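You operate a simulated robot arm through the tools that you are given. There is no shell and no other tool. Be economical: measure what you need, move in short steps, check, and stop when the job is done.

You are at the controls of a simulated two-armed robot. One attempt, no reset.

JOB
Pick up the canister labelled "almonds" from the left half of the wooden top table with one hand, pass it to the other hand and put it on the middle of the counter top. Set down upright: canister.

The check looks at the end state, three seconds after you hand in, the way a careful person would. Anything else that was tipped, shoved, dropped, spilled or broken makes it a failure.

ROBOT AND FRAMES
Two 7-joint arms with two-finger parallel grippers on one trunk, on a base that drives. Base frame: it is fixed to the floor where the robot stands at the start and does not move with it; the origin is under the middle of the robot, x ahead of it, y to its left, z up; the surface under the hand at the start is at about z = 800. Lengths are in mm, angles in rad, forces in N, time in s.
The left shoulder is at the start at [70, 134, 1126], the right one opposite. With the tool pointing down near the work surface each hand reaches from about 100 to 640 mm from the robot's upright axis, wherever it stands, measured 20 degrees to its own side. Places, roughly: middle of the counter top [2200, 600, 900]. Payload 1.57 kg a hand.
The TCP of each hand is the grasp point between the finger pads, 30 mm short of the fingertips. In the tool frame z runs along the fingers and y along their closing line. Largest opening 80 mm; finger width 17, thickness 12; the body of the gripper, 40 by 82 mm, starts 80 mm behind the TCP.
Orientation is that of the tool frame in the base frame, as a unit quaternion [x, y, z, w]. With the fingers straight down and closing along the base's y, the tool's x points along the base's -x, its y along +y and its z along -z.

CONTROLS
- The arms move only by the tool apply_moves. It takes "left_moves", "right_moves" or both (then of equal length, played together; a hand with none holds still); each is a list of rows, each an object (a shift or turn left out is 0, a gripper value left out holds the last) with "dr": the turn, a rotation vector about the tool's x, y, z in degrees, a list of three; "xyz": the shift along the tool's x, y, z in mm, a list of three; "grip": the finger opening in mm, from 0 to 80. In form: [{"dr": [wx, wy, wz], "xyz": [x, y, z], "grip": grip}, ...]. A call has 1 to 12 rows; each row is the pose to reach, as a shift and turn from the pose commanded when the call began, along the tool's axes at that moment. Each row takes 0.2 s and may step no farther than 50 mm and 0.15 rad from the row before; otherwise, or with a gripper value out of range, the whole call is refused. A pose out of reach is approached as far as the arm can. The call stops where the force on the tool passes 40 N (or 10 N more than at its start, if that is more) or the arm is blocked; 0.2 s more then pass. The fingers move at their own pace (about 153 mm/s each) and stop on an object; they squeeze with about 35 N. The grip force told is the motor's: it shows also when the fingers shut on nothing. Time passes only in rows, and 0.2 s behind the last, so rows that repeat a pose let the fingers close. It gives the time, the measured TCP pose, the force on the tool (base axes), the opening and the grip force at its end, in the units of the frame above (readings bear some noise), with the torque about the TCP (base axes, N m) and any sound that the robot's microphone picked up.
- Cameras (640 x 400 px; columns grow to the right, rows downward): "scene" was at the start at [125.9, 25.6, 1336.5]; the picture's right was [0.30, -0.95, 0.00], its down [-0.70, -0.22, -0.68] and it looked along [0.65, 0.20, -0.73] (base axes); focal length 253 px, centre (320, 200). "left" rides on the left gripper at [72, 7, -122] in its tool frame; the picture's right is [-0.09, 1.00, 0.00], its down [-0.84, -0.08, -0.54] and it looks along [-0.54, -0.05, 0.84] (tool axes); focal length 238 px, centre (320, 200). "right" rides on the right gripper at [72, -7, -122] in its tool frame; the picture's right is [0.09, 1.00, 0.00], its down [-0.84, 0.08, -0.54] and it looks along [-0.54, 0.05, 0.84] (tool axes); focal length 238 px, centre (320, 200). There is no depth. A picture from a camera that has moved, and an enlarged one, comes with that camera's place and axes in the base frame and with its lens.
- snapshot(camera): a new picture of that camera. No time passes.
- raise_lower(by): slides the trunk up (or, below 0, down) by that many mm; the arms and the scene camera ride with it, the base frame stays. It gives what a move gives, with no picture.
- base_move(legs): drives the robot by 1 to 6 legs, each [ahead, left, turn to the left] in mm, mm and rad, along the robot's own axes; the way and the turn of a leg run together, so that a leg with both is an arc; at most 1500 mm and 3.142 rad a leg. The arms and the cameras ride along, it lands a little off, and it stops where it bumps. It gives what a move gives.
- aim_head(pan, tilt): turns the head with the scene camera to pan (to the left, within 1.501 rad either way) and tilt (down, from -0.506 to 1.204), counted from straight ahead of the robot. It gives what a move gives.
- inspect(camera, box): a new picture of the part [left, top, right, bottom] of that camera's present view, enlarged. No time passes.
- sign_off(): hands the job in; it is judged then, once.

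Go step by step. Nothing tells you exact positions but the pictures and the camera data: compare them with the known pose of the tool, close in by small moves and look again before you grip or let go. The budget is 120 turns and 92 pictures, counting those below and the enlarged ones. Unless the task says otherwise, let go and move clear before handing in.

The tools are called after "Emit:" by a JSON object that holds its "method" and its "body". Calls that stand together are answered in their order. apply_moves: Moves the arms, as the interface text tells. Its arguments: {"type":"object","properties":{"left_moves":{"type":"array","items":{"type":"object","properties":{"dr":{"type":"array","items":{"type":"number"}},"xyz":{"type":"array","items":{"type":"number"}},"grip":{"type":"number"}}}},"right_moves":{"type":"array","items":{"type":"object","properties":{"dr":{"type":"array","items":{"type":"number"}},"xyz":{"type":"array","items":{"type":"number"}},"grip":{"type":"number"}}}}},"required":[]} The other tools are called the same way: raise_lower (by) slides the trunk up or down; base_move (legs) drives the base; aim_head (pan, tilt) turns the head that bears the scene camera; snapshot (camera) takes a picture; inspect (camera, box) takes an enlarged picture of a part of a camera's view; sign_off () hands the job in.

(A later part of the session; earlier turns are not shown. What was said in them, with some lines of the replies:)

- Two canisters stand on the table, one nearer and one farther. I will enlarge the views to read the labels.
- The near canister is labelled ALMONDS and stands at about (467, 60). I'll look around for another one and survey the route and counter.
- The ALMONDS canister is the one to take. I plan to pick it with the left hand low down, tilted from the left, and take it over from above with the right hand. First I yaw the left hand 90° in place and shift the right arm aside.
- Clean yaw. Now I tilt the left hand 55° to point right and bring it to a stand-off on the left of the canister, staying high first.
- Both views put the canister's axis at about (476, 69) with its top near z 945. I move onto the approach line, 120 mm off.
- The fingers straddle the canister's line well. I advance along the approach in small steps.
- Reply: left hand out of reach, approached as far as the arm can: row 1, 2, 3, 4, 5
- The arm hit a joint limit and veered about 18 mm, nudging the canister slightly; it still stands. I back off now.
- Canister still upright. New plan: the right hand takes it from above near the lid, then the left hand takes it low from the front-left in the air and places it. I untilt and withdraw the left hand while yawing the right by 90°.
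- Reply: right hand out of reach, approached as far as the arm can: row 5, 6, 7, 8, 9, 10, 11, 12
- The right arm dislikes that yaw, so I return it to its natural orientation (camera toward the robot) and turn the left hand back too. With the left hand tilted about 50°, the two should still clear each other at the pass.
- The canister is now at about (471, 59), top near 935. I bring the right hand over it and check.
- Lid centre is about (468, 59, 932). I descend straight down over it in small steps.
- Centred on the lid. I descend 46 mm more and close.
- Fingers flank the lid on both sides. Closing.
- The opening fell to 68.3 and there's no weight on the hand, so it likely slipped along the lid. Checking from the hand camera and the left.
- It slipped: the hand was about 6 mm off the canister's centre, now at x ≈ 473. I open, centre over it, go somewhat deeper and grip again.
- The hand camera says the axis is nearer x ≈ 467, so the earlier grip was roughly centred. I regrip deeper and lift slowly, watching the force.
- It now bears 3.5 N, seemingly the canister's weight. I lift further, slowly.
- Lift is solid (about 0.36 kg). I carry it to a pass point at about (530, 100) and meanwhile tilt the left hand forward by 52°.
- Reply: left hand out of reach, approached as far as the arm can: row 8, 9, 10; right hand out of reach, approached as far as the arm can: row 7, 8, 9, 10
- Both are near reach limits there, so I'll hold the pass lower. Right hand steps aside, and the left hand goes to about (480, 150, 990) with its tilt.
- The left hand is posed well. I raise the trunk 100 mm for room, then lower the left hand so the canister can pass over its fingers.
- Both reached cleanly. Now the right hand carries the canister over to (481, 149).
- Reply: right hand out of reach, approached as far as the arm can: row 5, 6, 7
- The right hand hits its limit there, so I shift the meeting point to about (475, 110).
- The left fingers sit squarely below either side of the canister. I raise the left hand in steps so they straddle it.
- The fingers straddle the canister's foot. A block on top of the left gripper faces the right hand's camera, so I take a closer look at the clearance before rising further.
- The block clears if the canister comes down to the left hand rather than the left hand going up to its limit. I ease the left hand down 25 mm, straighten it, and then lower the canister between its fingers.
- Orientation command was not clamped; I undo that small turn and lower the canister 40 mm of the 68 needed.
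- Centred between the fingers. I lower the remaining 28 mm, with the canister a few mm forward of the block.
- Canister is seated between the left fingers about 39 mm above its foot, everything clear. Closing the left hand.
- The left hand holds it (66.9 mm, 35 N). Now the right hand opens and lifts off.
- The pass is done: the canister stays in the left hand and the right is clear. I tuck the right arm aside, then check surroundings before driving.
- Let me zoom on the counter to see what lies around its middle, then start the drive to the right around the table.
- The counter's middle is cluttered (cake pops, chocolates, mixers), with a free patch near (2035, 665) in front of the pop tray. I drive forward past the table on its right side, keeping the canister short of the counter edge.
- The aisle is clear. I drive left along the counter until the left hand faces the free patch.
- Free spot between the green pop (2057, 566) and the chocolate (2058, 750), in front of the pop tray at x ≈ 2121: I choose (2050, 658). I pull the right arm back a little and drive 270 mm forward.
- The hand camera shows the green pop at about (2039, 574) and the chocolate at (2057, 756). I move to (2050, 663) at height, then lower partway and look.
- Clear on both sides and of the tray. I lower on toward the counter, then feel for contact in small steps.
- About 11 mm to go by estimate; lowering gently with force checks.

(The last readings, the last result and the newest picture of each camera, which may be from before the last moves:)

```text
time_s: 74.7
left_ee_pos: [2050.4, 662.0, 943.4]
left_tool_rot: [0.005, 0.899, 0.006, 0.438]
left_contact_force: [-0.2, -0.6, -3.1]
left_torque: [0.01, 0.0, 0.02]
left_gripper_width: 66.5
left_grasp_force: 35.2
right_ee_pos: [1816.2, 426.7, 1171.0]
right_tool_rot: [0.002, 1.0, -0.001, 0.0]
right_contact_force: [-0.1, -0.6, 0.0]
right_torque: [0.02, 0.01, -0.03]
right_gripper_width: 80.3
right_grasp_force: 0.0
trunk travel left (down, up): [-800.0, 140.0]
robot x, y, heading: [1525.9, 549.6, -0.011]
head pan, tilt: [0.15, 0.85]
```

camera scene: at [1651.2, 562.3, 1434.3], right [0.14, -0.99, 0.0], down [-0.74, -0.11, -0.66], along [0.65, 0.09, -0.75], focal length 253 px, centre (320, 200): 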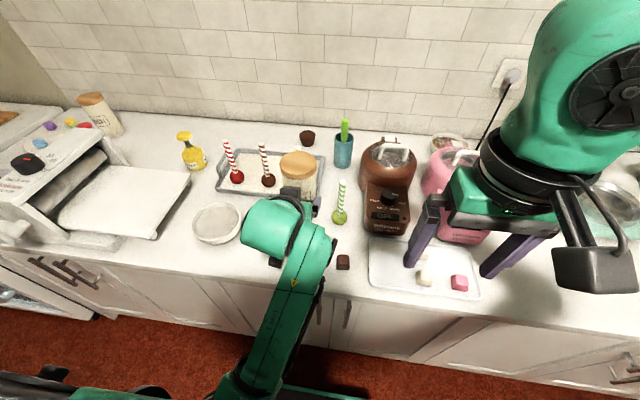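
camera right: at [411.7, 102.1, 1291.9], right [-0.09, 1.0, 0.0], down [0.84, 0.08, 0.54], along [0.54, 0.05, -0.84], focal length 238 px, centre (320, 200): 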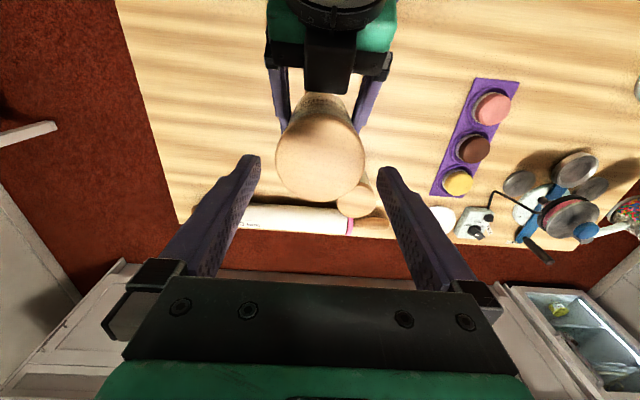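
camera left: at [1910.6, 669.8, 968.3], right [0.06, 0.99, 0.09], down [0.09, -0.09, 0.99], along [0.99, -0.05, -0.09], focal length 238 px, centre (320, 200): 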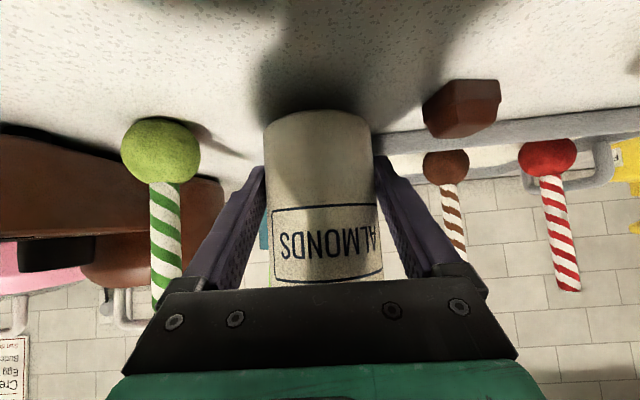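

Emit:
{"method": "apply_moves", "body": {"left_moves": [{"xyz": [0.8, 0, 0.6]}, {"xyz": [1.6, 0, 1.2]}, {"xyz": [2.4, 0, 1.9]}]}}

Emit:
{"method": "inspect", "body": {"camera": "left", "box": [220, 60, 420, 200]}}

```text
time_s: 75.5
left_ee_pos: [2051.2, 664.0, 938.6]
left_tool_rot: [0.005, 0.898, 0.005, 0.44]
left_contact_force: [0.0, 1.1, -0.8]
left_torque: [-0.09, -0.04, -0.01]
left_gripper_width: 66.7
left_grasp_force: 34.8
right_ee_pos: [1814.7, 426.1, 1170.9]
right_tool_rot: [0.002, 1.0, 0.001, -0.001]
right_contact_force: [0.1, 0.1, -0.7]
right_torque: [0.0, 0.0, 0.0]
right_gripper_width: 79.9
right_grasp_force: 0.1
trunk travel left (down, up): [-800.0, 140.0]
robot x, y, heading: [1522.2, 547.4, -0.008]
head pan, tilt: [0.15, 0.85]
```

```text
2.86 times, centred on (320, 130) of left
camera zoom: at [1910.7, 670.6, 957.9], right [0.06, 0.99, 0.09], down [0.09, -0.09, 0.99], along [0.99, -0.05, -0.09], focal length 681 px, centre (320, 400)
```

zoom: 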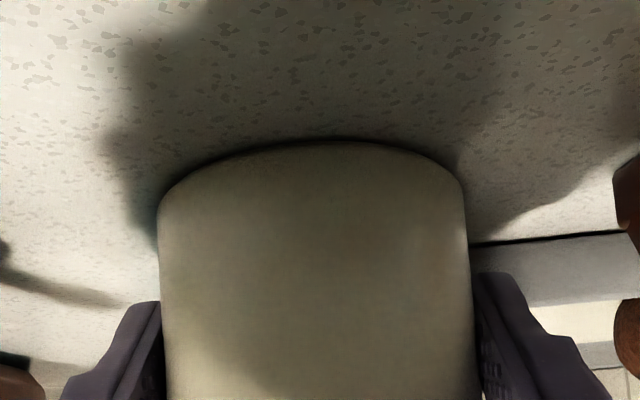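

Contact has begun (the weight is coming off the hand). One more millimetre to seat it.

Emit:
{"method": "apply_moves", "body": {"left_moves": [{"xyz": [0.6, 0, 0.4]}, {"xyz": [1.0, 0, 0.8]}, {"xyz": [1.0, 0, 0.8]}]}}

```text
time_s: 76.3
left_ee_pos: [2051.4, 664.2, 939.6]
left_tool_rot: [0.007, 0.898, 0.005, 0.44]
left_contact_force: [4.0, -1.9, 7.6]
left_torque: [-0.41, -0.14, 0.06]
left_gripper_width: 66.7
left_grasp_force: 34.8
right_ee_pos: [1814.7, 425.1, 1171.0]
right_tool_rot: [0.004, 1.0, 0.001, 0.0]
right_contact_force: [0.0, 0.7, -0.6]
right_torque: [0.01, 0.02, 0.0]
right_gripper_width: 80.0
right_grasp_force: 0.1
trunk travel left (down, up): [-800.0, 140.0]
robot x, y, heading: [1522.2, 548.4, -0.007]
head pan, tilt: [0.15, 0.85]
```

Seated with about 8 N upward. I open the left hand to 76 mm.

Emit:
{"method": "apply_moves", "body": {"left_moves": [{"grip": 70}, {"grip": 76}, {"grip": 76}]}}

Emit:
{"method": "snapshot", "body": {"camera": "left"}}

```text
time_s: 77.1
left_ee_pos: [2050.0, 665.0, 939.2]
left_tool_rot: [0.005, 0.898, 0.007, 0.439]
left_contact_force: [0.7, -0.2, 0.1]
left_torque: [0.02, 0.0, 0.02]
left_gripper_width: 76.0
left_grasp_force: 0.1
right_ee_pos: [1814.7, 426.7, 1169.8]
right_tool_rot: [0.003, 1.0, 0.0, 0.0]
right_contact_force: [0.0, 0.1, 0.3]
right_torque: [-0.03, 0.06, -0.01]
right_gripper_width: 79.9
right_grasp_force: 0.1
trunk travel left (down, up): [-800.0, 140.0]
robot x, y, heading: [1521.7, 550.6, -0.004]
head pan, tilt: [0.15, 0.85]
```

```text
27 pictures are left
camera left: at [1910.4, 671.0, 956.2], right [0.06, 0.99, 0.09], down [0.09, -0.09, 0.99], along [0.99, -0.05, -0.09], focal length 238 px, centre (320, 200)
```

left: 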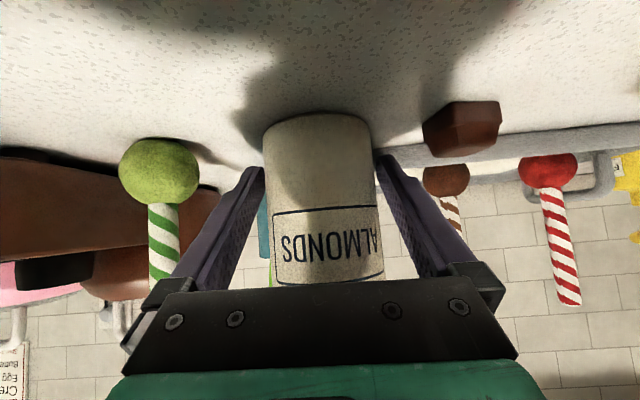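

Free of force and standing upright. I withdraw along the fingers.

Emit:
{"method": "apply_moves", "body": {"left_moves": [{"xyz": [0, 0, -15]}, {"xyz": [0, 0, -30]}, {"xyz": [0, 0, -50]}, {"xyz": [0, 0, -70]}, {"xyz": [0, 0, -70]}]}}

Emit:
{"method": "snapshot", "body": {"camera": "left"}}

Emit:
{"method": "snapshot", "body": {"camera": "scene"}}

```text
time_s: 78.3
left_ee_pos: [1998.4, 669.7, 983.4]
left_tool_rot: [0.01, 0.896, 0.019, 0.444]
left_contact_force: [-0.7, 0.7, 0.1]
left_torque: [0.0, -0.02, 0.02]
left_gripper_width: 76.0
left_grasp_force: 0.1
right_ee_pos: [1815.8, 426.5, 1170.4]
right_tool_rot: [0.002, 1.0, 0.0, 0.0]
right_contact_force: [-0.2, 0.4, 0.1]
right_torque: [-0.01, 0.0, -0.02]
right_gripper_width: 79.8
right_grasp_force: 0.1
trunk travel left (down, up): [-800.0, 140.0]
robot x, y, heading: [1518.1, 552.6, -0.005]
head pan, tilt: [0.15, 0.85]
```

```text
26 pictures are left
camera left: at [1858.0, 676.6, 1000.8], right [0.06, 0.99, 0.12], down [0.08, -0.12, 0.99], along [1.0, -0.05, -0.08], focal length 238 px, centre (320, 200)
```

left: 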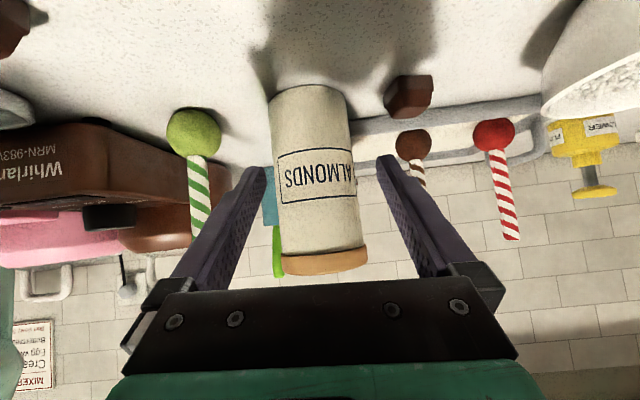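

```text
25 pictures are left
camera scene: at [1650.3, 562.1, 1434.4], right [0.14, -0.99, 0.0], down [-0.74, -0.11, -0.66], along [0.65, 0.09, -0.75], focal length 253 px, centre (320, 200)
```

scene: 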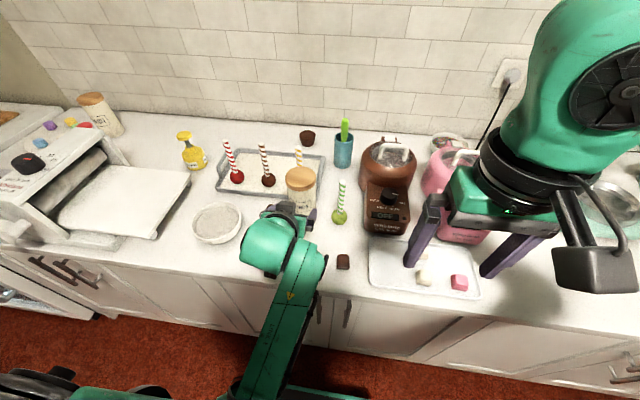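

The canister stands upright and the arm is near its limit, so I back the base off 240 mm and check the result.

Emit:
{"method": "base_move", "body": {"legs": [[-240, 0, 0]]}}

Emit:
{"method": "snapshot", "body": {"camera": "scene"}}

Emit:
{"method": "snapshot", "body": {"camera": "left"}}

```text
time_s: 80.0
left_ee_pos: [1758.2, 668.8, 980.2]
left_tool_rot: [0.015, 0.898, 0.017, 0.44]
left_contact_force: [-0.4, 0.3, -0.2]
left_torque: [0.01, -0.01, 0.05]
left_gripper_width: 76.0
left_grasp_force: 0.1
right_ee_pos: [1577.5, 428.5, 1170.0]
right_tool_rot: [0.004, 1.0, 0.0, -0.001]
right_contact_force: [0.6, 0.3, 0.0]
right_torque: [-0.01, 0.02, -0.03]
right_gripper_width: 79.7
right_grasp_force: 0.0
trunk travel left (down, up): [-800.0, 140.0]
robot x, y, heading: [1283.5, 551.6, -0.014]
head pan, tilt: [0.15, 0.85]
```

```text
24 pictures are left
camera scene: at [1412.6, 563.6, 1434.2], right [0.14, -0.99, 0.0], down [-0.74, -0.11, -0.66], along [0.65, 0.09, -0.75], focal length 253 px, centre (320, 200)
```

scene: 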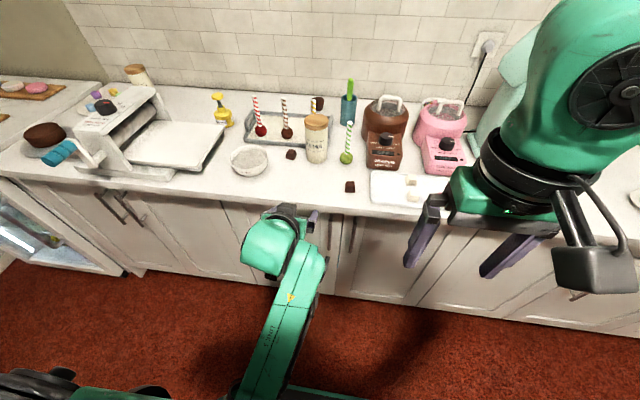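

```text
23 pictures are left
camera left: at [1618.2, 676.3, 998.1], right [0.07, 0.99, 0.12], down [0.08, -0.12, 0.99], along [0.99, -0.06, -0.09], focal length 238 px, centre (320, 200)
```

left: 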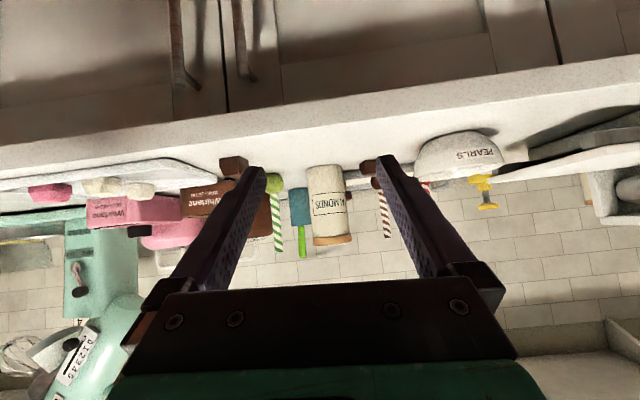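

The canister stands upright on the counter, nothing around it has moved, and both hands are clear. I'm handing in.

Emit:
{"method": "sign_off", "body": {}}

```text
The job is handed in.
```

The almonds canister is standing upright on the counter at about (2055, 664). The right hand picked it up and passed it to the left, which set it down.

- **Position:** the exact middle you gave, [2200, 600, 900], was taken up by the cake-pop tray and other items. I used the nearest clear patch in front of the tray, about 160 mm away.
- **Start half:** the canister stood at about (471, 59). That is the right half of the table as seen from the robot, so "left half" only fits from the other side. I saw no other canister labelled almonds, though the label of the second canister was out of view.
- **Disturbance:** my first approach nudged the canister about 10 mm on the table, and it stayed upright. Nothing else looked moved in the pictures I took.
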